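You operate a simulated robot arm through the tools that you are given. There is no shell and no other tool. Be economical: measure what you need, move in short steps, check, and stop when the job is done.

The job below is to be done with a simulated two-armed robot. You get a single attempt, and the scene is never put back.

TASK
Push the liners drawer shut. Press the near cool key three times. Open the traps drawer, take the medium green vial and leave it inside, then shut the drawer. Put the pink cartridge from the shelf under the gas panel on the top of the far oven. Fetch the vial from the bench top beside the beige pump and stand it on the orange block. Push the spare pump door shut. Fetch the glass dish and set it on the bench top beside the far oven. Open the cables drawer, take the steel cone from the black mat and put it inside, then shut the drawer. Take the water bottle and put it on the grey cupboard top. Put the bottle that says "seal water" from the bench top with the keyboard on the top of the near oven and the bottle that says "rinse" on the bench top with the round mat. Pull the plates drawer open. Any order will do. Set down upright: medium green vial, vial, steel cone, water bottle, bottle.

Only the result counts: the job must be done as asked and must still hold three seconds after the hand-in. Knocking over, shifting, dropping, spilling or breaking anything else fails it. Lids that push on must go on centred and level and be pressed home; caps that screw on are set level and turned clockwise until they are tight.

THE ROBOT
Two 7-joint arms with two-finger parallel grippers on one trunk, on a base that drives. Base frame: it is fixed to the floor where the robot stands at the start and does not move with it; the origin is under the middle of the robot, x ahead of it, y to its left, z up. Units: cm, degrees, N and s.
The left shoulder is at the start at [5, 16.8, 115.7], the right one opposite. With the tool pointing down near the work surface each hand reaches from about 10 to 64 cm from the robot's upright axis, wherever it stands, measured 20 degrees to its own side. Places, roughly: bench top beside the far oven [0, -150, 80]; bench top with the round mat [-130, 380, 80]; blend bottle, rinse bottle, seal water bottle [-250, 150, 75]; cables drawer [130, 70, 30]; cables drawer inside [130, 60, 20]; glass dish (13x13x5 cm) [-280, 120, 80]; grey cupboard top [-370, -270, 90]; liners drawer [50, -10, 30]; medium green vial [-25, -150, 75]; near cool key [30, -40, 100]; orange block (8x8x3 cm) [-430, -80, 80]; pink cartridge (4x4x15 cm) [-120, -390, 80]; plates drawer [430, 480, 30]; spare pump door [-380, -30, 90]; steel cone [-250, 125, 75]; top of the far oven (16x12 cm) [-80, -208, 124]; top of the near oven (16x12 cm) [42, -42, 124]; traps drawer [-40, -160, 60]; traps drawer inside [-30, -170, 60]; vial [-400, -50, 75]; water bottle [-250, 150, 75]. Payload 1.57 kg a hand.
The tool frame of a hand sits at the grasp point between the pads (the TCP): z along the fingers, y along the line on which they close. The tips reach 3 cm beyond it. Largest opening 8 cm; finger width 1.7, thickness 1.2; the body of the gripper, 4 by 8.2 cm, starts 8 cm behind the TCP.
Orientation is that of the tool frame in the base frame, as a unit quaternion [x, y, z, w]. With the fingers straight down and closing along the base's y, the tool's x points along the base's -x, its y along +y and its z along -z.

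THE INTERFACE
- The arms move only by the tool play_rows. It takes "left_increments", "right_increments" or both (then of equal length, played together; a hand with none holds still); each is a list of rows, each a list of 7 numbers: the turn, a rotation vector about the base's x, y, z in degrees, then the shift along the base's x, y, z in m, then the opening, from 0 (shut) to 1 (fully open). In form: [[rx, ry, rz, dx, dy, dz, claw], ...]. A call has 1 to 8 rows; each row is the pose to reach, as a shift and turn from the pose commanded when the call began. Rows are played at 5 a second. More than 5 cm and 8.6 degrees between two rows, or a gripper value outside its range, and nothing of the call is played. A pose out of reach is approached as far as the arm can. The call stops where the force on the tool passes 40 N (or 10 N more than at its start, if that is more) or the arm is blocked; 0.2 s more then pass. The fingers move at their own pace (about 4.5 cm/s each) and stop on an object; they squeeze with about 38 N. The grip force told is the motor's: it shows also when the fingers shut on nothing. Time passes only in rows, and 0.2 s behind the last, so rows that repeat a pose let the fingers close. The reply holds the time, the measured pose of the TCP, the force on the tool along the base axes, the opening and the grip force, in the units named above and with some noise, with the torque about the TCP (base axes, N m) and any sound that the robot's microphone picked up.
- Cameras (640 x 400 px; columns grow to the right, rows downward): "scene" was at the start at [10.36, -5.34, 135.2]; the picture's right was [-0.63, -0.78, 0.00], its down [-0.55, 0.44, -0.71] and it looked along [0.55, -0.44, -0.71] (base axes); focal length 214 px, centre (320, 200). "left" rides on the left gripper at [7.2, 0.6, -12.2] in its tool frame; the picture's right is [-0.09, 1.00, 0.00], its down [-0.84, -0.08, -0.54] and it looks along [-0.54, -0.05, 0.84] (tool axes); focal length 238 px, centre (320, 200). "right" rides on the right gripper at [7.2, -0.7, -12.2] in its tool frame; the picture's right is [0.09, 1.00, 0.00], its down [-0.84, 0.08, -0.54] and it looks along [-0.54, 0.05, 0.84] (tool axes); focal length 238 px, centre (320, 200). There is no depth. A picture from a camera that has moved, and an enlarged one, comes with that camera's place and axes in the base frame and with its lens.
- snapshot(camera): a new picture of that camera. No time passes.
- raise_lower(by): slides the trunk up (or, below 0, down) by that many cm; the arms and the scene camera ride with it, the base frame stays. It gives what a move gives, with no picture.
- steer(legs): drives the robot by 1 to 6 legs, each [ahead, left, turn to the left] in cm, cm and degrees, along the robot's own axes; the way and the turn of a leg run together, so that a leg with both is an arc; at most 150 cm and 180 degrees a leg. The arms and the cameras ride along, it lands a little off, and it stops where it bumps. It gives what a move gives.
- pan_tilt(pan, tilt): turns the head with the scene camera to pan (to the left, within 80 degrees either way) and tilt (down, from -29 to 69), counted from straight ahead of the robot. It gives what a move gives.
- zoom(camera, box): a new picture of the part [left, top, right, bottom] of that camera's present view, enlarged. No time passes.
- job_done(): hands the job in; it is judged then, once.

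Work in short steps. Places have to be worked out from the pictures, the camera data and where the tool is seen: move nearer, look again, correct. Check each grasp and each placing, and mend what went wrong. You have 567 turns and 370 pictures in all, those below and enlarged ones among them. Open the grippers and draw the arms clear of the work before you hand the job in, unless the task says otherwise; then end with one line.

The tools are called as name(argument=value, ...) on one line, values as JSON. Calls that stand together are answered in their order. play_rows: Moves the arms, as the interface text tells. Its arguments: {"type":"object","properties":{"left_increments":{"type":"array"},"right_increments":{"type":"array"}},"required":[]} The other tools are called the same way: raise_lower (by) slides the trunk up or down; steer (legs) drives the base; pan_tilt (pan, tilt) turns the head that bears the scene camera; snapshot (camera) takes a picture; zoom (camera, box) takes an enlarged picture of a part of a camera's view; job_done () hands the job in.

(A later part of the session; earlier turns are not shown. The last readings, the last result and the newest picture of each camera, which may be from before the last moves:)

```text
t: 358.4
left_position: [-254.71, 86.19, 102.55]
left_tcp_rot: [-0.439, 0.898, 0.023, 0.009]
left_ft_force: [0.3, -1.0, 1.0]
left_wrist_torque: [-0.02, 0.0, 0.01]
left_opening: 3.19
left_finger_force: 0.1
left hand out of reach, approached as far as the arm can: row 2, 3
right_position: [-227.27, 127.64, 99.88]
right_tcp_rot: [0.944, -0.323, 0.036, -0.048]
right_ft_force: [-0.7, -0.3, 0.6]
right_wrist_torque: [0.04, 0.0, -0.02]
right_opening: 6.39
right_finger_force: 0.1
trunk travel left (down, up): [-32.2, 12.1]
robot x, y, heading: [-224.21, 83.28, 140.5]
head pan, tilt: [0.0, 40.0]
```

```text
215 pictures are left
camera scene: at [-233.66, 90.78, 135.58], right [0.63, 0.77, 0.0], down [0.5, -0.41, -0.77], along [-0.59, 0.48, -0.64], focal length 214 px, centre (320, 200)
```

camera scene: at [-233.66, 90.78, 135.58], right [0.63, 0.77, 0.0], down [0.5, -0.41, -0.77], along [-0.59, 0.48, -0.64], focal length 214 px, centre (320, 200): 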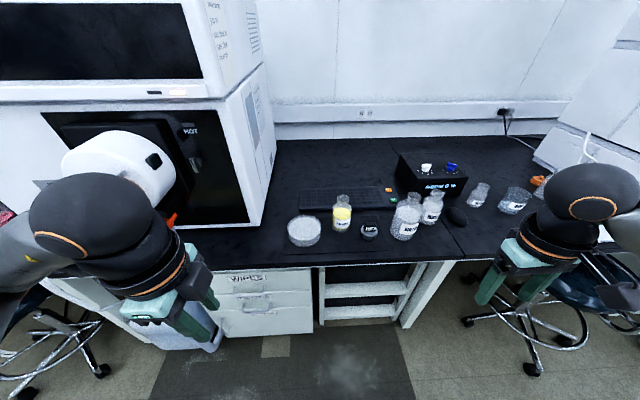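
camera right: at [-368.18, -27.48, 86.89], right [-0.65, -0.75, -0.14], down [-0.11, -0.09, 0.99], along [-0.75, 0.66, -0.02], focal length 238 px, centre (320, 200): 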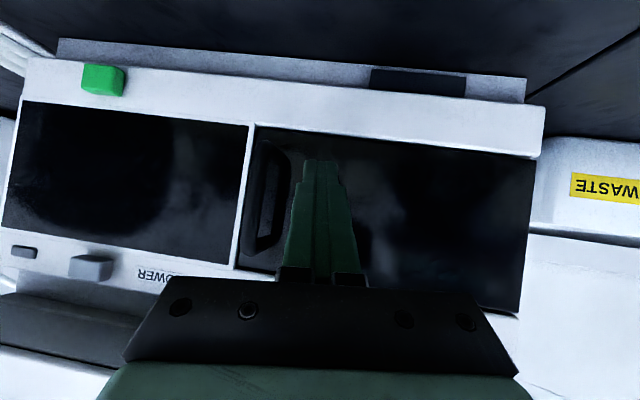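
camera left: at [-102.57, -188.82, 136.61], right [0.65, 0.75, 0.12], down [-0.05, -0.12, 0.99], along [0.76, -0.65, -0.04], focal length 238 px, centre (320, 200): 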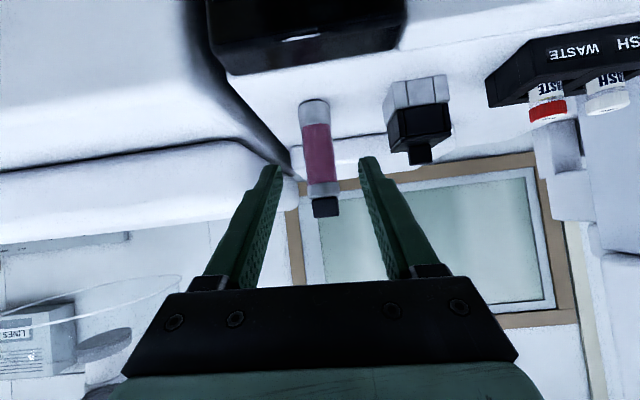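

The left hand now closes front-to-back. I carry it above the dish's near rim.

play_rows(left_increments=[[-1, 0, 0, -0.024, 0.04, 0, 0.4], [-2, 0, 0, -0.048, 0.08, 0, 0.4], [-2.8, 0, 0, -0.072, 0.12, 0, 0.4], [-2.8, 0, 0, -0.096, 0.16, -0.01, 0.4], [-2.8, 0, 0, -0.12, 0.2, -0.03, 0.4], [-2.8, 0, 0, -0.144, 0.24, -0.06, 0.4], [-2.8, 0, 0, -0.163, 0.277, -0.09, 0.4], [-2.8, 0, 0, -0.163, 0.277, -0.12, 0.4]])

snapshot(camera="left")

zoom(camera="scene", box=[230, 130, 430, 270])

```text
refused: row 5 steps farther than a row can; nothing moved
```

```text
214 pictures are left
camera left: at [-259.6, 80.32, 114.55], right [-0.73, 0.68, 0.04], down [0.58, 0.59, 0.57], along [0.37, 0.44, -0.82], focal length 238 px, centre (320, 200)
```

left: 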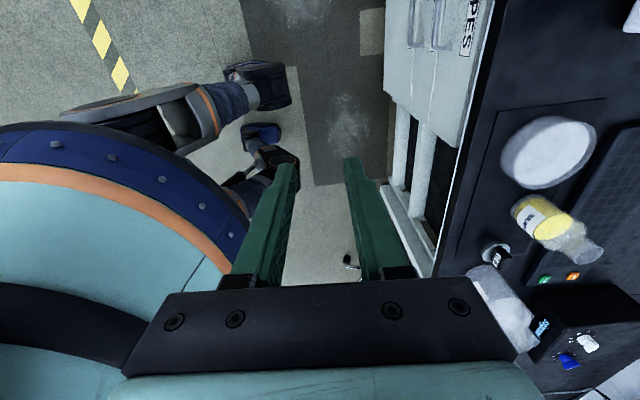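

```text
2.86 times, centred on (330, 200) of scene
camera zoom: at [-233.66, 90.78, 135.58], right [0.63, 0.77, 0.0], down [0.5, -0.41, -0.77], along [-0.59, 0.48, -0.64], focal length 613 px, centre (291, 200)
```

zoom: 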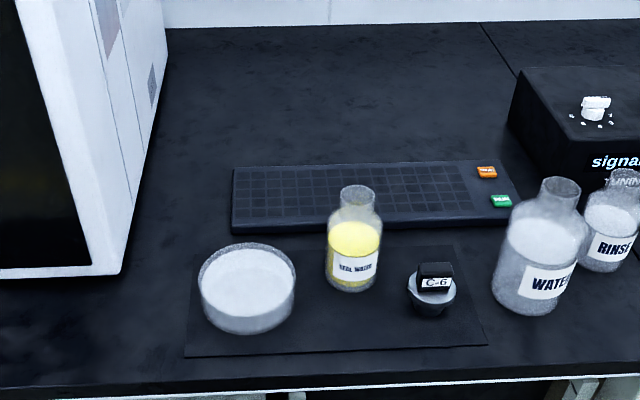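

I redo it with smaller steps, stopping above the rim for a closer look.

play_rows(left_increments=[[-1, 0, 0, -0.022, 0.036, 0, 0.4], [-2, 0, 0, -0.044, 0.072, 0, 0.4], [-2.8, 0, 0, -0.066, 0.108, 0, 0.4], [-2.8, 0, 0, -0.088, 0.144, -0.01, 0.4], [-2.8, 0, 0, -0.11, 0.18, -0.02, 0.4], [-2.8, 0, 0, -0.132, 0.216, -0.04, 0.4], [-2.8, 0, 0, -0.153, 0.251, -0.06, 0.4], [-2.8, 0, 0, -0.175, 0.285, -0.08, 0.4]])

snapshot(camera="left")

zoom(camera="scene", box=[230, 130, 430, 270])

```text
t: 360.2
left_position: [-253.42, 96.65, 100.88]
left_tcp_rot: [-0.444, 0.896, 0.008, -0.01]
left_ft_force: [0.8, -0.4, 0.3]
left_wrist_torque: [-0.03, 0.01, -0.01]
left_opening: 3.2
left_finger_force: 0.0
left hand out of reach, approached as far as the arm can: row 1, 2, 3, 4, 5, 6, 7, 8
right_position: [-227.25, 127.78, 99.95]
right_tcp_rot: [0.944, -0.324, 0.035, -0.048]
right_ft_force: [0.0, -0.2, -0.3]
right_wrist_torque: [-0.03, 0.01, 0.0]
right_opening: 6.38
right_finger_force: 0.1
trunk travel left (down, up): [-32.2, 12.1]
robot x, y, heading: [-223.8, 83.42, 140.7]
head pan, tilt: [0.0, 40.0]
```

```text
212 pictures are left
camera left: at [-257.92, 91.38, 113.11], right [-0.74, 0.68, 0.02], down [0.58, 0.62, 0.53], along [0.35, 0.4, -0.85], focal length 238 px, centre (320, 200)
```

left: 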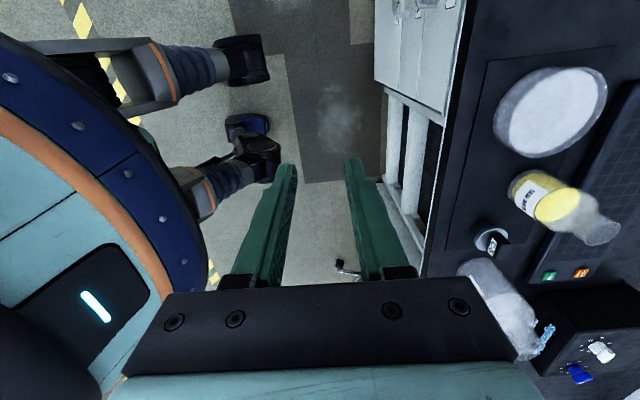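

```text
2.86 times, centred on (330, 200) of scene
camera zoom: at [-233.61, 90.91, 135.58], right [0.63, 0.77, 0.0], down [0.5, -0.41, -0.77], along [-0.59, 0.48, -0.64], focal length 613 px, centre (291, 200)
```

zoom: 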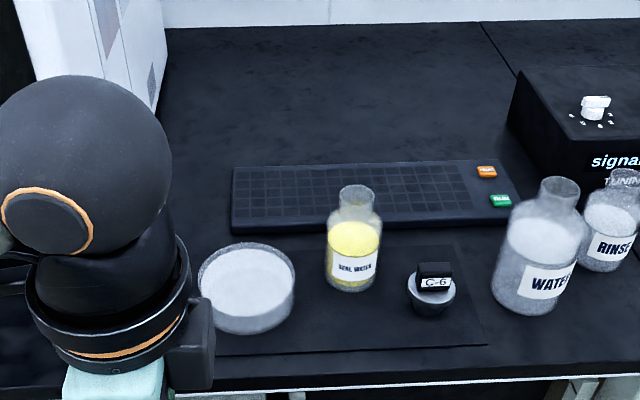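

That yaw is at the wrist's limit. I use a −45° yaw instead, pinching the dish's front-right rim.

play_rows(left_increments=[[0, 0, 8, 0, 0, 0, 0.4], [0, 0, 16, 0, 0, 0, 0.4], [0, 0, 24, 0, 0, 0, 0.4], [0, 0, 32, 0, 0, 0, 0.4], [0, 0, 39, 0, 0, 0, 0.4]])

play_rows(left_increments=[[0, 0, 0, -0.025, 0.033, 0, 0.4], [0, 0, 0, -0.05, 0.067, -0.01, 0.4], [0, 0, 0, -0.075, 0.1, -0.02, 0.4], [0, 0, 0, -0.1, 0.133, -0.03, 0.4], [0, 0, 0, -0.125, 0.166, -0.05, 0.4], [0, 0, 0, -0.145, 0.192, -0.07, 0.4], [0, 0, 0, -0.163, 0.216, -0.09, 0.4]])

snapshot(camera="left")

zoom(camera="scene", box=[230, 130, 430, 270])

```text
t: 361.4
left_position: [-253.64, 97.05, 100.61]
left_tcp_rot: [0.715, -0.699, 0.001, 0.002]
left_ft_force: [0.0, 0.8, 0.1]
left_wrist_torque: [-0.03, 0.02, 0.02]
left_opening: 3.2
left_finger_force: 0.1
right_position: [-227.38, 127.7, 99.88]
right_tcp_rot: [0.945, -0.322, 0.036, -0.049]
right_ft_force: [0.7, -0.8, 0.1]
right_wrist_torque: [-0.02, -0.02, 0.02]
right_opening: 6.42
right_finger_force: 0.0
trunk travel left (down, up): [-32.2, 12.1]
robot x, y, heading: [-224.21, 83.04, 140.9]
head pan, tilt: [0.0, 40.0]
```

```text
t: 363.0
left_position: [-265.75, 112.69, 95.99]
left_tcp_rot: [0.714, -0.7, 0.0, 0.002]
left_ft_force: [0.3, -0.8, 0.0]
left_wrist_torque: [0.04, 0.01, 0.0]
left_opening: 3.2
left_finger_force: 0.0
left hand out of reach, approached as far as the arm can: row 5, 6, 7
right_position: [-227.26, 127.55, 99.79]
right_tcp_rot: [0.944, -0.323, 0.036, -0.048]
right_ft_force: [-0.4, 1.0, 0.6]
right_wrist_torque: [0.01, 0.03, -0.01]
right_opening: 6.4
right_finger_force: 0.1
trunk travel left (down, up): [-32.2, 12.1]
robot x, y, heading: [-224.12, 82.86, 140.6]
head pan, tilt: [0.0, 40.0]
```

```text
210 pictures are left
camera left: at [-266.07, 105.58, 108.22], right [-1.0, 0.07, 0.0], down [0.06, 0.84, 0.54], along [0.04, 0.54, -0.84], focal length 238 px, centre (320, 200)
```

left: 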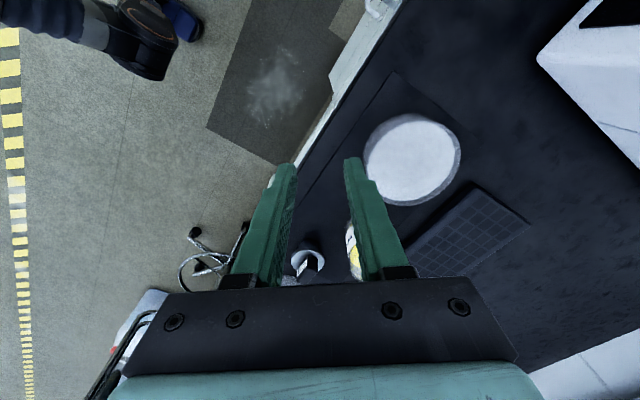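

```text
2.86 times, centred on (330, 200) of scene
camera zoom: at [-233.64, 90.82, 135.58], right [0.63, 0.77, 0.0], down [0.5, -0.41, -0.77], along [-0.59, 0.48, -0.64], focal length 613 px, centre (291, 200)
```

zoom: 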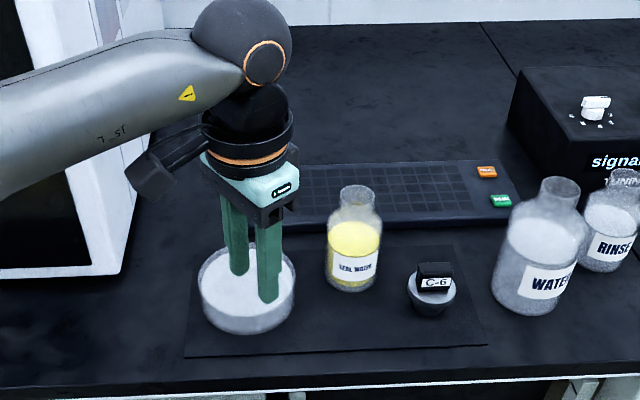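

The dish centre is [-276.8, 118.2]; its rim point for this grip is [-270.6, 118.3]. I close the gap with the base: forward 7.3, right 1.3.

steer(legs=[[7.3, -1.3, 0]])

snapshot(camera="left")

```text
t: 364.0
left_position: [-270.44, 118.33, 96.02]
left_tcp_rot: [0.715, -0.699, 0.0, 0.002]
left_ft_force: [0.2, -0.5, -0.5]
left_wrist_torque: [-0.02, -0.02, 0.04]
left_opening: 3.22
left_finger_force: 0.1
right_position: [-232.05, 133.39, 99.97]
right_tcp_rot: [0.944, -0.324, 0.037, -0.049]
right_ft_force: [-0.3, 0.8, -0.3]
right_wrist_torque: [-0.01, -0.01, -0.04]
right_opening: 6.41
right_finger_force: 0.1
trunk travel left (down, up): [-32.2, 12.1]
robot x, y, heading: [-228.75, 88.81, 140.9]
head pan, tilt: [0.0, 40.0]
```

```text
208 pictures are left
camera left: at [-270.88, 111.25, 108.18], right [-1.0, 0.07, 0.0], down [0.06, 0.84, 0.54], along [0.04, 0.54, -0.84], focal length 238 px, centre (320, 200)
```

left: 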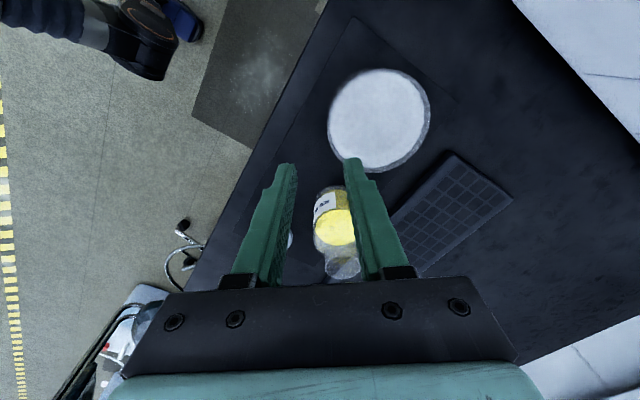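

The rim is 1 cm further out. I shift the hand by that, then lower the trunk 11 cm and look.

play_rows(left_increments=[[0, 0, 0, -0.009, 0, 0, 0.4], [0, 0, 0, -0.009, 0, 0, 0.4]])

raise_lower(by=-10.5)

snapshot(camera="left")

zoom(camera="scene", box=[230, 130, 430, 270])

```text
t: 364.6
left_position: [-270.39, 118.26, 96.04]
left_tcp_rot: [0.715, -0.7, 0.0, 0.001]
left_ft_force: [0.8, 0.2, 0.3]
left_wrist_torque: [0.01, -0.02, -0.01]
left_opening: 3.18
left_finger_force: 0.0
left hand out of reach, approached as far as the arm can: row 1, 2
right_position: [-232.06, 133.31, 99.91]
right_tcp_rot: [0.945, -0.323, 0.036, -0.049]
right_ft_force: [1.0, 0.2, 0.4]
right_wrist_torque: [0.01, 0.01, 0.01]
right_opening: 6.39
right_finger_force: 0.0
trunk travel left (down, up): [-32.2, 12.1]
robot x, y, heading: [-229.25, 88.74, 140.8]
head pan, tilt: [0.0, 40.0]
```

```text
t: 366.0
left_position: [-270.48, 118.34, 85.52]
left_tcp_rot: [0.714, -0.7, 0.001, 0.002]
left_ft_force: [0.2, -0.6, -0.6]
left_wrist_torque: [-0.01, -0.02, 0.03]
left_opening: 3.22
left_finger_force: 0.0
right_position: [-231.98, 133.2, 89.43]
right_tcp_rot: [0.944, -0.324, 0.036, -0.049]
right_ft_force: [-0.2, -0.3, 0.0]
right_wrist_torque: [-0.02, 0.0, 0.0]
right_opening: 6.41
right_finger_force: 0.2
trunk travel left (down, up): [-21.7, 22.6]
robot x, y, heading: [-228.93, 88.7, 140.6]
head pan, tilt: [0.0, 40.0]
```

```text
207 pictures are left
camera left: at [-270.84, 111.19, 97.73], right [-1.0, 0.07, 0.0], down [0.06, 0.84, 0.54], along [0.04, 0.54, -0.84], focal length 238 px, centre (320, 200)
```

left: 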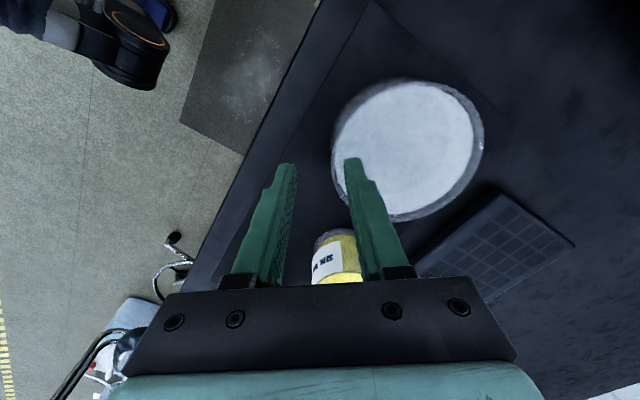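

```text
2.86 times, centred on (330, 200) of scene
camera zoom: at [-238.43, 96.41, 125.09], right [0.63, 0.77, 0.0], down [0.5, -0.41, -0.77], along [-0.59, 0.49, -0.64], focal length 613 px, centre (291, 200)
```

zoom: 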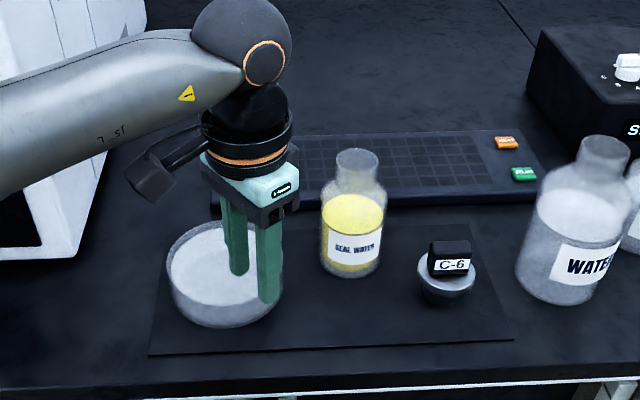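

The rim lies 1 cm toward the inner finger. I open a little more, nudge the base 0.7 cm forward/0.6 left, and lower a bit further.

play_rows(left_increments=[[0, 0, 0, 0, 0, 0, 0.6], [0, 0, 0, 0, 0, 0, 0.6]])

steer(legs=[[0.8, 0.6, 0]])

raise_lower(by=-2.2)

snapshot(camera="left")

zoom(camera="scene", box=[250, 170, 370, 250])

```text
t: 366.6
left_position: [-270.39, 118.35, 85.47]
left_tcp_rot: [0.714, -0.7, 0.001, 0.002]
left_ft_force: [-0.5, 0.6, 0.1]
left_wrist_torque: [0.0, -0.01, 0.0]
left_opening: 4.82
left_finger_force: 0.1
right_position: [-231.96, 133.27, 89.42]
right_tcp_rot: [0.944, -0.324, 0.037, -0.049]
right_ft_force: [0.7, 0.3, -1.0]
right_wrist_torque: [0.03, -0.03, 0.03]
right_opening: 6.4
right_finger_force: 0.0
trunk travel left (down, up): [-21.7, 22.6]
robot x, y, heading: [-228.88, 89.0, 140.7]
head pan, tilt: [0.0, 40.0]
```

```text
t: 367.3
left_position: [-271.41, 118.38, 85.5]
left_tcp_rot: [0.714, -0.7, -0.001, 0.002]
left_ft_force: [0.5, 0.1, -0.1]
left_wrist_torque: [0.0, -0.02, 0.0]
left_opening: 4.81
left_finger_force: 0.1
right_position: [-232.98, 133.27, 89.37]
right_tcp_rot: [0.944, -0.324, 0.036, -0.048]
right_ft_force: [-0.7, 0.7, 0.4]
right_wrist_torque: [-0.01, 0.0, 0.0]
right_opening: 6.4
right_finger_force: 0.1
trunk travel left (down, up): [-21.7, 22.6]
robot x, y, heading: [-229.76, 88.8, 140.9]
head pan, tilt: [0.0, 40.0]
```

```text
t: 368.0
left_position: [-271.42, 118.41, 83.31]
left_tcp_rot: [0.715, -0.7, 0.0, 0.001]
left_ft_force: [0.8, -0.7, -0.6]
left_wrist_torque: [0.02, 0.0, 0.03]
left_opening: 4.82
left_finger_force: 0.1
right_position: [-232.97, 133.17, 87.15]
right_tcp_rot: [0.944, -0.324, 0.037, -0.048]
right_ft_force: [0.8, 0.0, 0.3]
right_wrist_torque: [0.02, 0.02, -0.02]
right_opening: 6.41
right_finger_force: 0.0
trunk travel left (down, up): [-19.5, 24.8]
robot x, y, heading: [-229.66, 88.74, 140.8]
head pan, tilt: [0.0, 40.0]
```

```text
205 pictures are left
camera left: at [-271.83, 111.23, 95.52], right [-1.0, 0.07, 0.0], down [0.06, 0.84, 0.54], along [0.04, 0.54, -0.84], focal length 238 px, centre (320, 200)
```

left: 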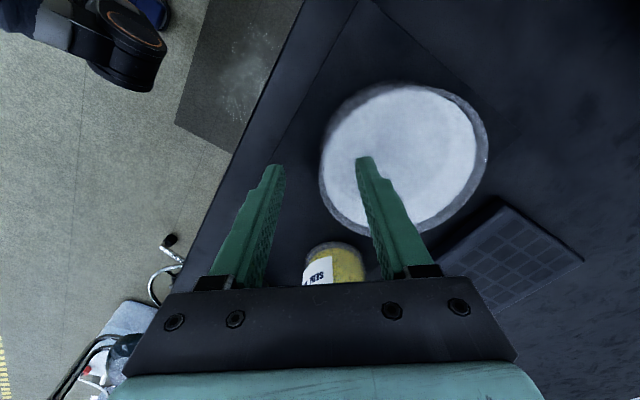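

```text
5.00 times, centred on (310, 210) of scene
camera zoom: at [-239.42, 96.45, 122.88], right [0.63, 0.77, 0.0], down [0.5, -0.41, -0.77], along [-0.59, 0.49, -0.64], focal length 1072 px, centre (370, 150)
```

zoom: 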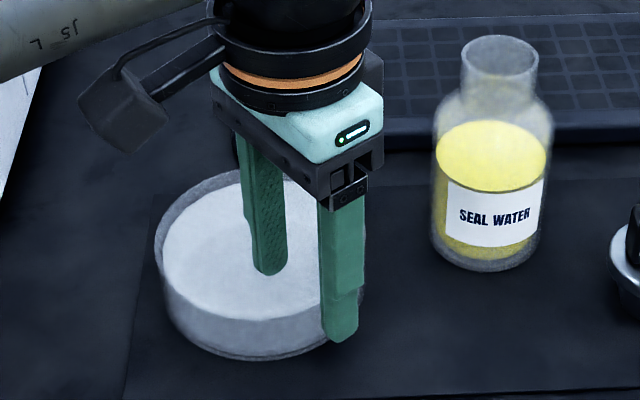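

Good straddle of the wall. I lower 1.9 cm more and close.

raise_lower(by=-1.9)

play_rows(left_increments=[[0, 0, 0, 0, 0, 0, 0.3], [0, 0, 0, 0, 0, 0, 0], [0, 0, 0, 0, 0, 0, 0], [0, 0, 0, 0, 0, 0, 0], [0, 0, 0, 0, 0, 0, 0]])

snapshot(camera="left")

```text
t: 368.7
left_position: [-271.43, 118.41, 81.37]
left_tcp_rot: [0.715, -0.7, 0.001, 0.002]
left_ft_force: [-0.1, -1.0, -0.8]
left_wrist_torque: [-0.01, -0.01, -0.01]
left_opening: 4.8
left_finger_force: 0.0
right_position: [-233.06, 133.34, 85.32]
right_tcp_rot: [0.944, -0.324, 0.036, -0.049]
right_ft_force: [0.5, 0.1, 0.7]
right_wrist_torque: [0.0, 0.0, 0.06]
right_opening: 6.42
right_finger_force: 0.1
trunk travel left (down, up): [-17.6, 26.7]
robot x, y, heading: [-229.74, 89.2, 140.8]
head pan, tilt: [0.0, 40.0]
```

```text
t: 369.9
left_position: [-271.32, 118.4, 81.41]
left_tcp_rot: [0.714, -0.7, 0.0, 0.001]
left_ft_force: [1.2, 2.1, 0.5]
left_wrist_torque: [0.15, -0.22, -0.07]
left_opening: 0.3
left_finger_force: 24.3
right_position: [-232.99, 133.24, 85.31]
right_tcp_rot: [0.944, -0.324, 0.036, -0.049]
right_ft_force: [0.7, -0.1, -0.7]
right_wrist_torque: [0.06, -0.01, 0.0]
right_opening: 6.42
right_finger_force: 0.1
trunk travel left (down, up): [-17.6, 26.7]
robot x, y, heading: [-230.06, 88.82, 140.7]
head pan, tilt: [0.0, 40.0]
```

```text
203 pictures are left
camera left: at [-271.78, 111.27, 93.61], right [-1.0, 0.07, 0.0], down [0.06, 0.84, 0.54], along [0.04, 0.54, -0.84], focal length 238 px, centre (320, 200)
```

left: 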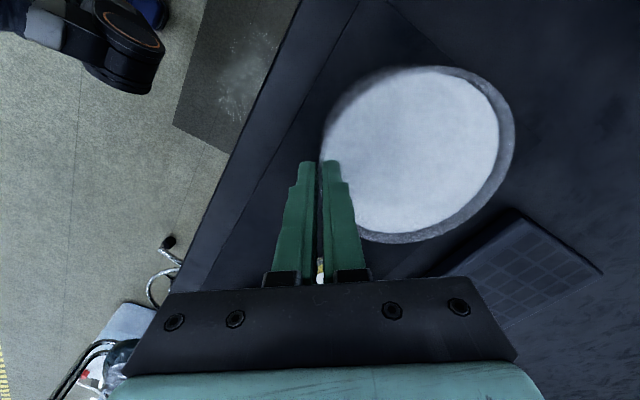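

Wall pinched (0.3 cm). I lift slowly with the trunk and check it stays level.

raise_lower(by=3)

snapshot(camera="left")

zoom(camera="scene", box=[230, 130, 430, 270])

```text
t: 370.6
left_position: [-271.43, 118.35, 84.28]
left_tcp_rot: [0.715, -0.7, 0.001, 0.003]
left_ft_force: [0.8, 0.4, -4.7]
left_wrist_torque: [0.01, -0.32, 0.01]
left_opening: 0.29
left_finger_force: 24.2
right_position: [-233.06, 133.34, 88.21]
right_tcp_rot: [0.944, -0.324, 0.035, -0.049]
right_ft_force: [0.6, -0.8, 0.2]
right_wrist_torque: [0.0, 0.0, 0.03]
right_opening: 6.43
right_finger_force: 0.0
trunk travel left (down, up): [-20.6, 23.7]
robot x, y, heading: [-230.19, 88.76, 140.8]
head pan, tilt: [0.0, 40.0]
```

```text
202 pictures are left
camera left: at [-271.88, 111.25, 96.57], right [-1.0, 0.07, 0.0], down [0.06, 0.84, 0.54], along [0.04, 0.54, -0.84], focal length 238 px, centre (320, 200)
```

left: 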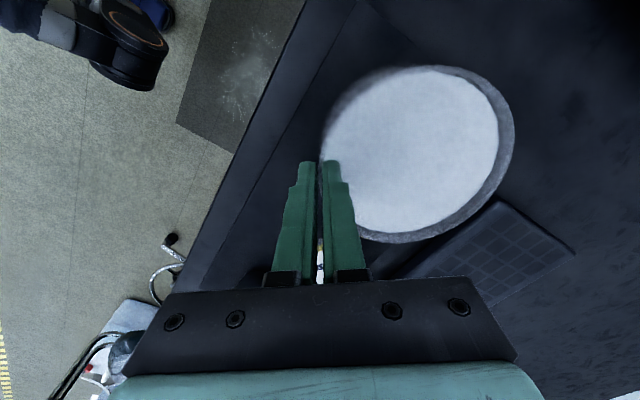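

```text
2.86 times, centred on (330, 200) of scene
camera zoom: at [-239.47, 96.5, 123.97], right [0.63, 0.77, 0.0], down [0.5, -0.41, -0.77], along [-0.59, 0.48, -0.64], focal length 613 px, centre (291, 200)
```

zoom: 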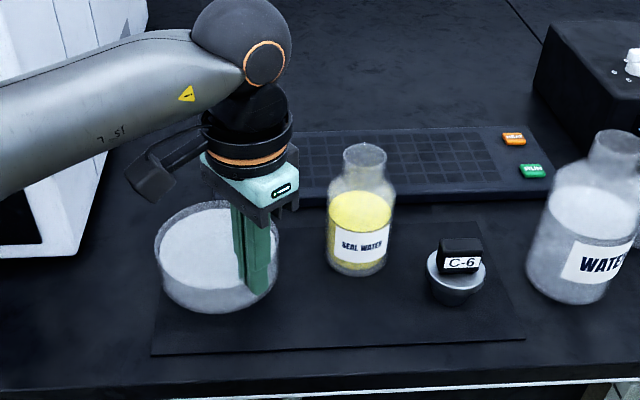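

The dish is level and secure (about 4.7 N). I raise it 14 cm and draw the left hand back so the right hand has room.

raise_lower(by=14)

play_rows(left_increments=[[0, 0, 0, 0.025, -0.02, 0, 0], [0, 0, 0, 0.05, -0.042, 0, 0], [0, 0, 0, 0.075, -0.064, 0, 0], [0, 0, 0, 0.1, -0.086, 0, 0], [0, 0, 0, 0.125, -0.108, 0, 0], [0, 0, 0, 0.15, -0.13, 0, 0], [0, 0, 0, 0.17, -0.15, 0, 0], [0, 0, 0, 0.17, -0.17, 0, 0]])

snapshot(camera="scene")

```text
t: 372.3
left_position: [-271.4, 118.51, 98.39]
left_tcp_rot: [0.715, -0.699, 0.001, 0.002]
left_ft_force: [-0.5, -0.5, -4.4]
left_wrist_torque: [-0.02, -0.3, 0.0]
left_opening: 0.29
left_finger_force: 24.2
right_position: [-233.03, 133.29, 102.26]
right_tcp_rot: [0.944, -0.324, 0.037, -0.049]
right_ft_force: [0.3, 0.7, -0.1]
right_wrist_torque: [0.02, 0.01, 0.01]
right_opening: 6.39
right_finger_force: 0.1
trunk travel left (down, up): [-34.6, 9.7]
robot x, y, heading: [-229.77, 88.98, 140.7]
head pan, tilt: [0.0, 40.0]
```

```text
t: 374.1
left_position: [-254.31, 101.36, 98.3]
left_tcp_rot: [0.714, -0.7, 0.0, 0.002]
left_ft_force: [-0.8, -0.2, -4.3]
left_wrist_torque: [0.0, -0.26, 0.04]
left_opening: 0.29
left_finger_force: 24.0
right_position: [-233.02, 133.29, 102.25]
right_tcp_rot: [0.944, -0.324, 0.036, -0.049]
right_ft_force: [0.4, 1.1, 0.6]
right_wrist_torque: [-0.02, -0.04, 0.04]
right_opening: 6.37
right_finger_force: 0.1
trunk travel left (down, up): [-34.6, 9.7]
robot x, y, heading: [-229.81, 88.39, 140.6]
head pan, tilt: [0.0, 40.0]
```

```text
200 pictures are left
camera scene: at [-239.47, 96.43, 137.98], right [0.63, 0.77, 0.0], down [0.5, -0.41, -0.77], along [-0.59, 0.49, -0.64], focal length 214 px, centre (320, 200)
```

scene: 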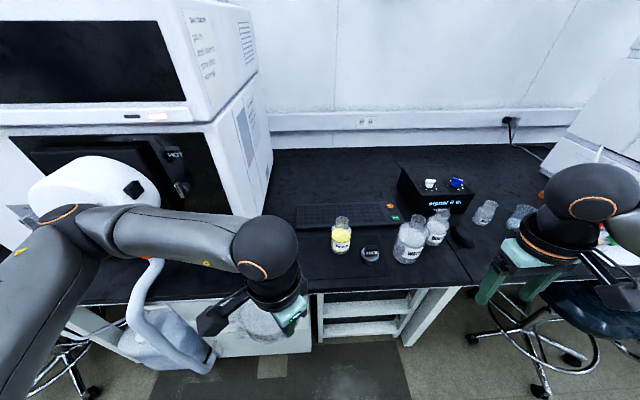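

Left hand goes 8 cm further left for room while the right hand straightens its roll and comes round in front of the seal-water bottle.

play_rows(left_increments=[[0, 0, 0, -0.01, -0.012, 0, 0], [0, 0, 0, -0.02, -0.025, 0, 0], [0, 0, 0, -0.03, -0.037, 0, 0], [0, 0, 0, -0.04, -0.05, 0, 0], [0, 0, 0, -0.05, -0.062, 0, 0], [0, 0, 0, -0.05, -0.062, 0, 0], [0, 0, 0, -0.05, -0.062, 0, 0]], right_increments=[[-0.8, 0.6, 0, -0.03, -0.01, 0, 0.75], [-1.6, 1.3, 0, -0.07, -0.022, 0, 0.75], [-2.4, 1.9, 0, -0.11, -0.035, 0, 0.75], [-3.2, 2.6, 0, -0.15, -0.048, 0, 0.75], [-4, 3.2, 0, -0.19, -0.06, 0, 0.75], [-4.8, 3.8, 0, -0.23, -0.075, 0, 0.75], [-5.2, 4.2, 0, -0.25, -0.08, 0, 0.75]])

play_rows(right_increments=[[3.9, 4.9, 0, -0.005, -0.002, -0.01, 0.75], [7.9, 9.7, 0, -0.01, -0.004, -0.02, 0.75], [11.8, 14.6, 0, -0.015, -0.006, -0.03, 0.75], [15.8, 19.4, 0, -0.02, -0.008, -0.04, 0.75], [19.7, 24.3, 0, -0.025, -0.01, -0.05, 0.75], [23.6, 29.2, 0, -0.03, -0.012, -0.06, 0.75], [27.6, 34, 0, -0.035, -0.013, -0.07, 0.75], [31.5, 38.9, 0, -0.04, -0.013, -0.08, 0.75]])

snapshot(camera="right")

snapshot(camera="scene")

```text
t: 375.7
left_position: [-259.38, 95.11, 98.43]
left_tcp_rot: [0.715, -0.699, 0.0, 0.002]
left_ft_force: [-0.3, -0.2, -4.4]
left_wrist_torque: [-0.05, -0.28, 0.03]
left_opening: 0.28
left_finger_force: 23.7
right_position: [-258.25, 125.39, 102.25]
right_tcp_rot: [0.946, -0.323, 0.017, 0.006]
right_ft_force: [0.1, -0.2, 0.4]
right_wrist_torque: [0.03, 0.04, 0.0]
right_opening: 6.02
right_finger_force: 0.0
trunk travel left (down, up): [-34.6, 9.7]
robot x, y, heading: [-229.58, 88.52, 140.8]
head pan, tilt: [0.0, 40.0]
```

```text
t: 377.5
left_position: [-259.33, 95.17, 98.36]
left_tcp_rot: [0.714, -0.7, 0.001, 0.002]
left_ft_force: [-0.5, 0.3, -4.3]
left_wrist_torque: [-0.01, -0.29, -0.01]
left_opening: 0.34
left_finger_force: 24.4
right_position: [-262.15, 124.04, 94.34]
right_tcp_rot: [0.864, -0.295, -0.383, -0.14]
right_ft_force: [0.2, -0.9, 0.0]
right_wrist_torque: [0.03, -0.02, -0.02]
right_opening: 5.98
right_finger_force: 0.1
trunk travel left (down, up): [-34.6, 9.7]
robot x, y, heading: [-229.8, 88.87, 140.8]
head pan, tilt: [0.0, 40.0]
```

```text
199 pictures are left
camera right: at [-250.86, 115.66, 96.93], right [-0.57, -0.82, -0.08], down [-0.18, 0.02, 0.98], along [-0.81, 0.57, -0.16], focal length 238 px, centre (320, 200)
```

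right: 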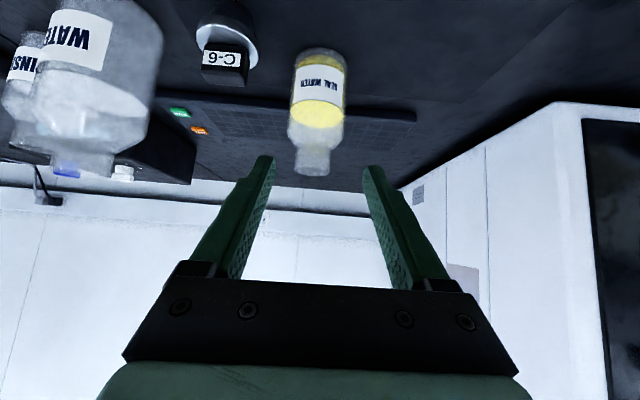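

```text
198 pictures are left
camera scene: at [-239.45, 96.47, 137.98], right [0.63, 0.77, 0.0], down [0.5, -0.41, -0.77], along [-0.59, 0.48, -0.64], focal length 214 px, centre (320, 200)
```

scene: 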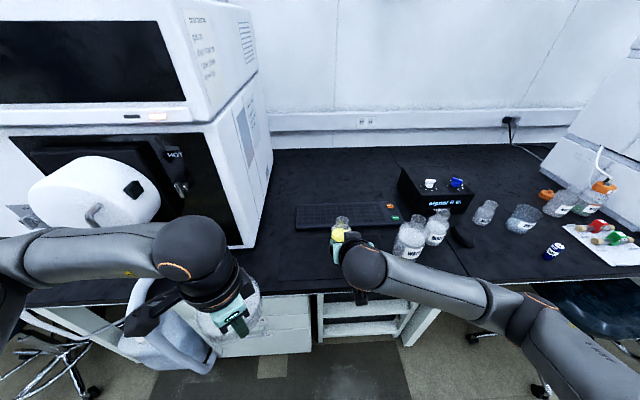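

The neck is at [-271.2, 131.4, 88.3]. I move in along the tool line and close on it.

play_rows(right_increments=[[0, 0, 0, -0.022, 0.019, -0.015, 0.75], [0, 0, 0, -0.045, 0.039, -0.03, 0.75], [0, 0, 0, -0.067, 0.058, -0.045, 0.75], [0, 0, 0, -0.088, 0.076, -0.06, 0.75], [0, 0, 0, -0.088, 0.076, -0.06, 0.75]])

snapshot(camera="right")

```text
t: 378.7
left_position: [-259.39, 95.07, 98.36]
left_tcp_rot: [0.715, -0.7, 0.001, 0.002]
left_ft_force: [0.2, -0.9, -5.1]
left_wrist_torque: [-0.02, -0.29, 0.02]
left_opening: 0.3
left_finger_force: 23.9
right_position: [-270.96, 131.58, 88.27]
right_tcp_rot: [0.864, -0.295, -0.383, -0.139]
right_ft_force: [-0.3, -0.2, 0.6]
right_wrist_torque: [-0.03, 0.02, 0.01]
right_opening: 6.09
right_finger_force: 0.4
trunk travel left (down, up): [-34.6, 9.7]
robot x, y, heading: [-229.43, 88.94, 140.7]
head pan, tilt: [0.0, 40.0]
```

```text
197 pictures are left
camera right: at [-259.71, 123.32, 90.96], right [-0.56, -0.82, -0.08], down [-0.18, 0.02, 0.98], along [-0.81, 0.57, -0.16], focal length 238 px, centre (320, 200)
```

right: 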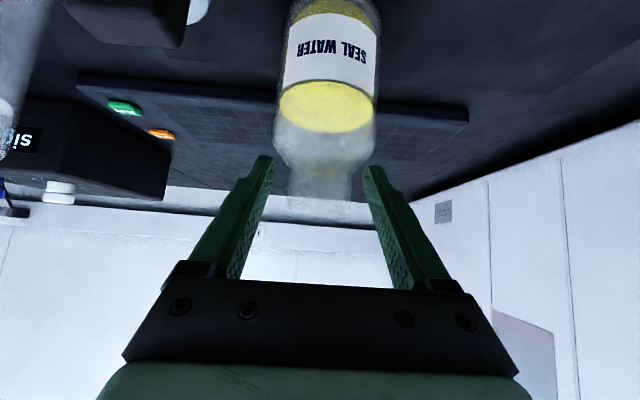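

I need about 2 cm more forward, then close.

play_rows(right_increments=[[0, 0, 0, -0.008, 0.006, -0.002, 0.75], [0, 0, 0, -0.016, 0.013, -0.004, 0.75], [0, 0, 0, -0.016, 0.013, -0.004, 0.3], [0, 0, 0, -0.016, 0.013, -0.004, 0], [0, 0, 0, -0.016, 0.013, -0.004, 0], [0, 0, 0, -0.016, 0.013, -0.004, 0]])

snapshot(camera="right")

```text
t: 380.1
left_position: [-259.32, 95.32, 98.48]
left_tcp_rot: [0.715, -0.699, 0.0, 0.002]
left_ft_force: [0.0, 0.7, -6.3]
left_wrist_torque: [0.01, -0.27, 0.0]
left_opening: 0.3
left_finger_force: 24.5
right_position: [-272.69, 132.97, 88.13]
right_tcp_rot: [0.864, -0.295, -0.384, -0.14]
right_ft_force: [-6.2, 3.0, 7.6]
right_wrist_torque: [-0.03, 0.85, -0.22]
right_opening: 4.15
right_finger_force: 37.3
trunk travel left (down, up): [-34.6, 9.7]
robot x, y, heading: [-229.32, 88.83, 140.8]
head pan, tilt: [0.0, 40.0]
```

```text
196 pictures are left
camera right: at [-261.39, 124.62, 90.67], right [-0.57, -0.82, -0.08], down [-0.17, 0.02, 0.98], along [-0.81, 0.57, -0.16], focal length 238 px, centre (320, 200)
```

right: 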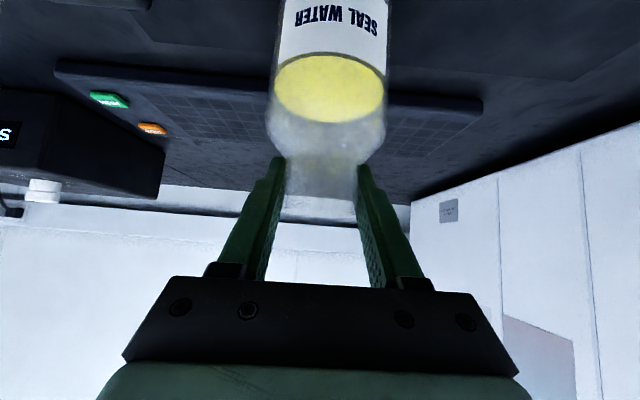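

Gripped at the neck (4.15 cm). I lift 4 cm with a check of the picture.

play_rows(right_increments=[[0, 0, 0, 0, 0, 0.015, 0], [0, 0, 0, 0, 0, 0.03, 0], [0, 0, 0, 0, 0, 0.045, 0]])

zoom(camera="scene", box=[180, 170, 470, 340])

snapshot(camera="right")

```text
t: 380.9
left_position: [-259.31, 95.13, 98.53]
left_tcp_rot: [0.714, -0.7, 0.001, 0.001]
left_ft_force: [0.3, 0.2, -5.4]
left_wrist_torque: [-0.02, -0.28, 0.0]
left_opening: 0.29
left_finger_force: 24.5
right_position: [-272.53, 132.85, 92.38]
right_tcp_rot: [0.866, -0.294, -0.381, -0.138]
right_ft_force: [0.1, -0.5, -3.6]
right_wrist_torque: [0.02, 0.06, 0.0]
right_opening: 4.14
right_finger_force: 37.8
trunk travel left (down, up): [-34.6, 9.7]
robot x, y, heading: [-229.73, 88.4, 140.7]
head pan, tilt: [0.0, 40.0]
```

```text
2.21 times, centred on (325, 255) of scene
camera zoom: at [-239.49, 96.48, 137.97], right [0.63, 0.77, 0.0], down [0.5, -0.41, -0.77], along [-0.59, 0.48, -0.64], focal length 473 px, centre (309, 79)
```

zoom: 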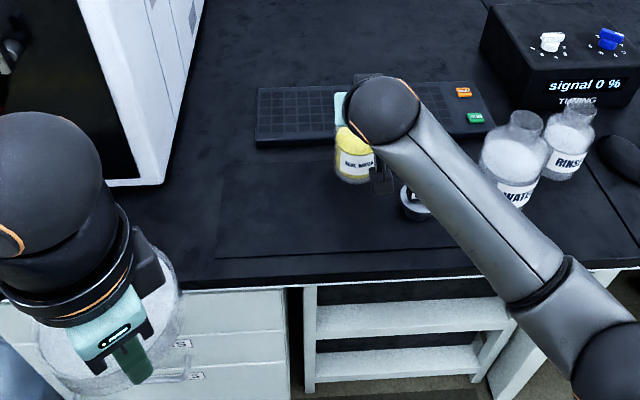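

```text
194 pictures are left
camera right: at [-261.24, 124.54, 95.0], right [-0.57, -0.82, -0.09], down [-0.18, 0.02, 0.98], along [-0.8, 0.57, -0.16], focal length 238 px, centre (320, 200)
```

right: 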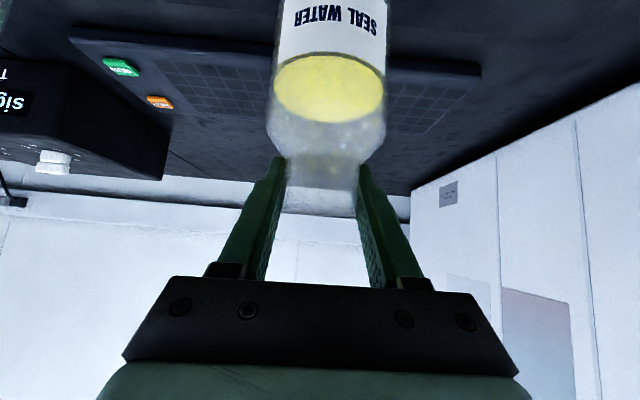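

Both objects are held. I raise the trunk 8 cm and back straight out 60 cm.

raise_lower(by=8.5)

steer(legs=[[-70, 0, 0]])

pan_tilt(pan=0, tilt=45)

snapshot(camera="scene")

```text
t: 382.1
left_position: [-259.38, 95.18, 106.89]
left_tcp_rot: [0.714, -0.7, 0.001, 0.002]
left_ft_force: [-0.1, -0.6, -4.8]
left_wrist_torque: [0.01, -0.3, 0.01]
left_opening: 0.28
left_finger_force: 23.9
right_position: [-272.5, 133.05, 100.76]
right_tcp_rot: [0.864, -0.295, -0.383, -0.139]
right_ft_force: [-0.8, -0.3, -3.7]
right_wrist_torque: [0.03, 0.06, -0.01]
right_opening: 4.14
right_finger_force: 37.6
trunk travel left (down, up): [-43.1, 1.2]
robot x, y, heading: [-230.24, 88.97, 140.9]
head pan, tilt: [0.0, 40.0]
```

```text
t: 385.9
left_position: [-205.03, 50.59, 106.92]
left_tcp_rot: [0.715, -0.699, 0.001, 0.002]
left_ft_force: [0.3, 0.7, -5.5]
left_wrist_torque: [-0.01, -0.29, 0.01]
left_opening: 0.31
left_finger_force: 24.4
right_position: [-218.19, 88.38, 100.87]
right_tcp_rot: [0.865, -0.294, -0.382, -0.138]
right_ft_force: [0.7, -0.3, -4.6]
right_wrist_torque: [0.03, 0.05, 0.0]
right_opening: 4.16
right_finger_force: 37.9
trunk travel left (down, up): [-43.1, 1.2]
robot x, y, heading: [-175.26, 44.18, 140.8]
head pan, tilt: [0.0, 40.0]
```

```text
t: 386.6
left_position: [-205.04, 50.73, 106.77]
left_tcp_rot: [0.716, -0.698, 0.001, 0.002]
left_ft_force: [0.4, -0.4, -5.0]
left_wrist_torque: [-0.02, -0.28, -0.01]
left_opening: 0.28
left_finger_force: 24.7
right_position: [-218.22, 88.39, 100.73]
right_tcp_rot: [0.865, -0.294, -0.382, -0.138]
right_ft_force: [-0.6, 0.0, -5.0]
right_wrist_torque: [0.01, 0.03, 0.03]
right_opening: 4.16
right_finger_force: 37.5
trunk travel left (down, up): [-43.1, 1.2]
robot x, y, heading: [-175.32, 44.32, 140.6]
head pan, tilt: [0.0, 45.0]
```

```text
193 pictures are left
camera scene: at [-184.83, 51.84, 145.75], right [0.63, 0.78, 0.0], down [0.55, -0.45, -0.71], along [-0.55, 0.45, -0.71], focal length 214 px, centre (320, 200)
```

scene: 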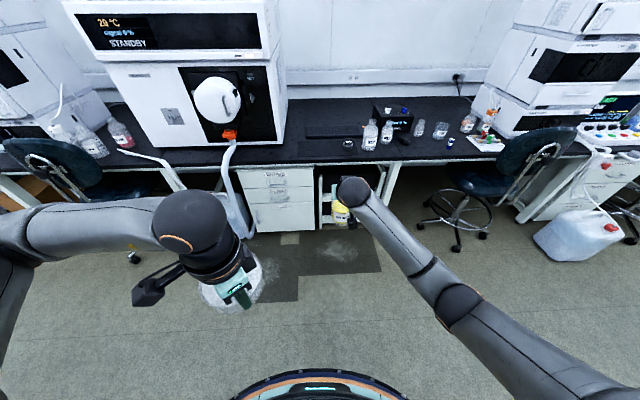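

Both fine. I back up 45 cm, turn 180°, and shift left 76 cm to line up with the near oven.

steer(legs=[[-45, 0, 0], [0, 0, 180], [0, 76, 0]])

pan_tilt(pan=0, tilt=25)

snapshot(camera="scene")

```text
t: 403.2
left_position: [-61.97, 65.92, 106.84]
left_tcp_rot: [0.71, 0.704, 0.001, 0.0]
left_ft_force: [0.0, 0.1, -4.9]
left_wrist_torque: [0.04, 0.31, 0.0]
left_opening: 0.29
left_finger_force: 24.4
right_position: [-49.9, 27.85, 100.86]
right_tcp_rot: [0.307, 0.86, -0.144, 0.381]
right_ft_force: [0.9, 0.4, -4.4]
right_wrist_torque: [0.01, -0.02, -0.01]
right_opening: 4.13
right_finger_force: 37.6
trunk travel left (down, up): [-43.1, 1.2]
robot x, y, heading: [-91.12, 72.97, -41.0]
head pan, tilt: [0.0, 45.0]
```

```text
t: 404.1
left_position: [-61.86, 65.89, 106.91]
left_tcp_rot: [0.71, 0.704, 0.002, 0.0]
left_ft_force: [0.4, 0.1, -4.8]
left_wrist_torque: [0.01, 0.28, 0.01]
left_opening: 0.28
left_finger_force: 24.1
right_position: [-49.92, 27.91, 100.85]
right_tcp_rot: [0.308, 0.86, -0.145, 0.381]
right_ft_force: [-0.5, 0.2, -3.9]
right_wrist_torque: [-0.01, -0.02, -0.02]
right_opening: 4.14
right_finger_force: 38.0
trunk travel left (down, up): [-43.1, 1.2]
robot x, y, heading: [-91.1, 73.11, -40.8]
head pan, tilt: [0.0, 25.0]
```

```text
192 pictures are left
camera scene: at [-81.24, 64.23, 148.8], right [-0.66, -0.76, 0.0], down [-0.32, 0.28, -0.91], along [0.68, -0.59, -0.42], focal length 214 px, centre (320, 200)
```

scene: 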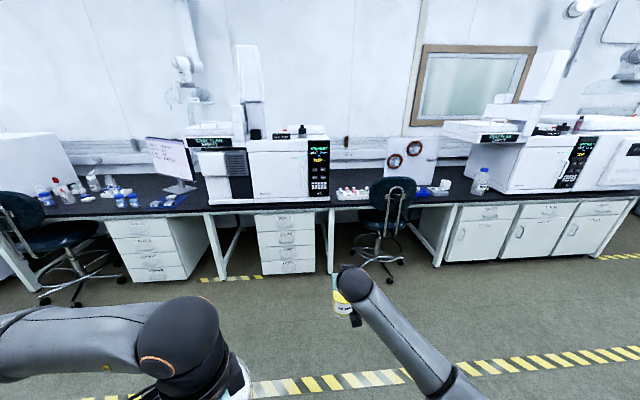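

I straighten 2° and drive 55 cm ahead, then raise the bottle hand to oven-top height.

steer(legs=[[0, 0, 2], [55, 0, 0]])

play_rows(right_increments=[[0, 0, 0, 0, 0, 0.045, 0], [0, 0, 0, 0, 0, 0.09, 0], [0, 0, 0, 0, 0, 0.135, 0], [0, 0, 0, 0, 0, 0.18, 0], [0, 0, 0, 0, 0, 0.225, 0], [0, 0, 0, 0, 0, 0.27, 0], [0, 0, 0, 0, 0, 0.315, 0], [0, 0, 0, 0, 0, 0.355, 0]])

play_rows(right_increments=[[0, 0, 0, 0, 0, 0.03, 0], [0, 0, 0, 0, 0, 0.06, 0]])

snapshot(camera="scene")

```text
t: 407.6
left_position: [-19.13, 32.55, 106.89]
left_tcp_rot: [0.698, 0.716, 0.002, -0.002]
left_ft_force: [0.5, 0.0, -5.8]
left_wrist_torque: [-0.04, 0.3, 0.0]
left_opening: 0.31
left_finger_force: 24.5
right_position: [-5.9, -5.08, 100.89]
right_tcp_rot: [0.294, 0.865, -0.139, 0.382]
right_ft_force: [-0.1, -0.2, -3.1]
right_wrist_torque: [-0.02, -0.03, -0.03]
right_opening: 4.1
right_finger_force: 38.1
trunk travel left (down, up): [-43.1, 1.2]
robot x, y, heading: [-48.73, 38.68, -38.9]
head pan, tilt: [0.0, 25.0]
```

```text
t: 409.4
left_position: [-19.23, 32.69, 106.92]
left_tcp_rot: [0.699, 0.715, 0.001, -0.001]
left_ft_force: [0.2, -0.3, -4.3]
left_wrist_torque: [0.01, 0.26, -0.01]
left_opening: 0.28
left_finger_force: 24.6
right_position: [-5.89, -4.99, 136.35]
right_tcp_rot: [0.293, 0.866, -0.138, 0.382]
right_ft_force: [1.0, -0.2, -3.0]
right_wrist_torque: [-0.02, 0.0, -0.02]
right_opening: 4.14
right_finger_force: 37.9
trunk travel left (down, up): [-43.1, 1.2]
robot x, y, heading: [-49.2, 39.07, -39.0]
head pan, tilt: [0.0, 25.0]
```

```text
t: 410.0
left_position: [-19.24, 32.56, 106.87]
left_tcp_rot: [0.699, 0.715, 0.002, -0.002]
left_ft_force: [-0.5, 0.4, -4.6]
left_wrist_torque: [0.05, 0.28, 0.02]
left_opening: 0.32
left_finger_force: 24.2
right_position: [-5.94, -5.05, 142.29]
right_tcp_rot: [0.294, 0.865, -0.138, 0.382]
right_ft_force: [-0.4, -0.5, -3.7]
right_wrist_torque: [-0.02, 0.01, -0.01]
right_opening: 4.16
right_finger_force: 38.2
trunk travel left (down, up): [-43.1, 1.2]
robot x, y, heading: [-48.66, 38.93, -39.0]
head pan, tilt: [0.0, 25.0]
```

```text
191 pictures are left
camera scene: at [-38.5, 30.23, 148.8], right [-0.63, -0.78, 0.0], down [-0.33, 0.27, -0.91], along [0.7, -0.57, -0.42], focal length 214 px, centre (320, 200)
```

scene: 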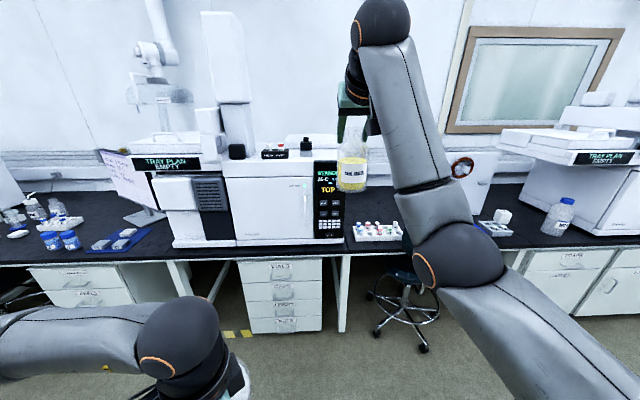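

zoom(camera="scene", box=[210, 110, 370, 250])

```text
2.86 times, centred on (290, 180) of scene
camera zoom: at [-38.5, 30.23, 148.8], right [-0.63, -0.78, 0.0], down [-0.33, 0.27, -0.91], along [0.7, -0.57, -0.42], focal length 613 px, centre (406, 257)
```

zoom: 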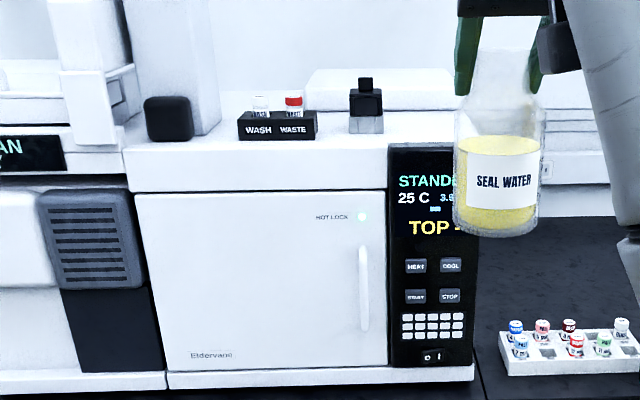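

The patch centre is about u −5.5, n −58. The chair at my right is tall, so I shift the bottle hand 15 cm right relative to my body, and will drive in further left.

play_rows(right_increments=[[0, 0, 0, -0.024, -0.029, 0, 0], [0, 0, 0, -0.048, -0.058, 0, 0], [0, 0, 0, -0.072, -0.088, 0, 0], [0, 0, 0, -0.096, -0.117, 0, 0]])

steer(legs=[[0, 18, 0], [25, 0, 0]])

pan_tilt(pan=-30, tilt=30)

snapshot(camera="scene")

```text
t: 411.0
left_position: [-19.17, 32.51, 106.86]
left_tcp_rot: [0.699, 0.715, 0.003, -0.001]
left_ft_force: [-0.5, 0.0, -5.2]
left_wrist_torque: [0.01, 0.3, 0.0]
left_opening: 0.32
left_finger_force: 24.0
right_position: [-15.68, -16.9, 142.27]
right_tcp_rot: [0.293, 0.865, -0.138, 0.383]
right_ft_force: [0.6, -0.3, -4.4]
right_wrist_torque: [-0.02, -0.01, 0.03]
right_opening: 4.16
right_finger_force: 37.6
trunk travel left (down, up): [-43.1, 1.2]
robot x, y, heading: [-48.31, 38.41, -38.8]
head pan, tilt: [0.0, 25.0]
```

```text
t: 414.6
left_position: [11.4, 30.67, 106.86]
left_tcp_rot: [0.698, 0.716, 0.003, -0.001]
left_ft_force: [0.4, 1.0, -5.1]
left_wrist_torque: [0.0, 0.25, 0.0]
left_opening: 0.31
left_finger_force: 24.4
right_position: [15.12, -18.53, 142.31]
right_tcp_rot: [0.293, 0.865, -0.139, 0.383]
right_ft_force: [0.9, 0.4, -4.2]
right_wrist_torque: [0.01, -0.03, -0.01]
right_opening: 4.15
right_finger_force: 38.0
trunk travel left (down, up): [-43.1, 1.2]
robot x, y, heading: [-18.19, 36.93, -39.2]
head pan, tilt: [0.0, 25.0]
```

```text
t: 415.6
left_position: [11.5, 30.78, 106.95]
left_tcp_rot: [0.699, 0.715, 0.002, -0.001]
left_ft_force: [-0.8, 0.3, -4.1]
left_wrist_torque: [-0.01, 0.24, 0.03]
left_opening: 0.3
left_finger_force: 24.3
right_position: [14.98, -18.49, 142.37]
right_tcp_rot: [0.293, 0.865, -0.138, 0.383]
right_ft_force: [-0.5, 0.6, -4.5]
right_wrist_torque: [0.02, -0.02, 0.01]
right_opening: 4.13
right_finger_force: 37.4
trunk travel left (down, up): [-43.1, 1.2]
robot x, y, heading: [-18.3, 36.97, -39.1]
head pan, tilt: [-30.0, 30.0]
```

```text
189 pictures are left
camera scene: at [-11.76, 25.81, 148.01], right [-0.93, -0.36, 0.0], down [-0.18, 0.47, -0.87], along [0.31, -0.81, -0.5], focal length 214 px, centre (320, 200)
```

scene: 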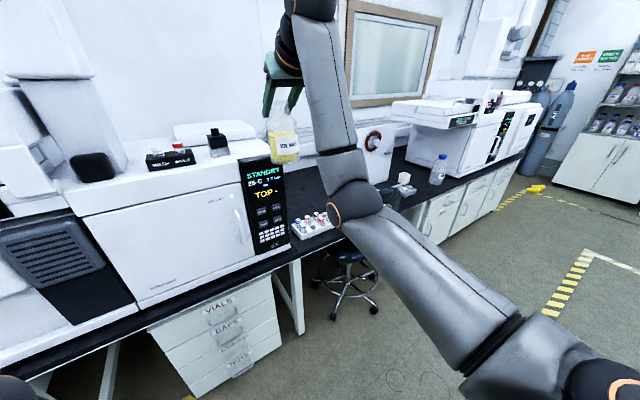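

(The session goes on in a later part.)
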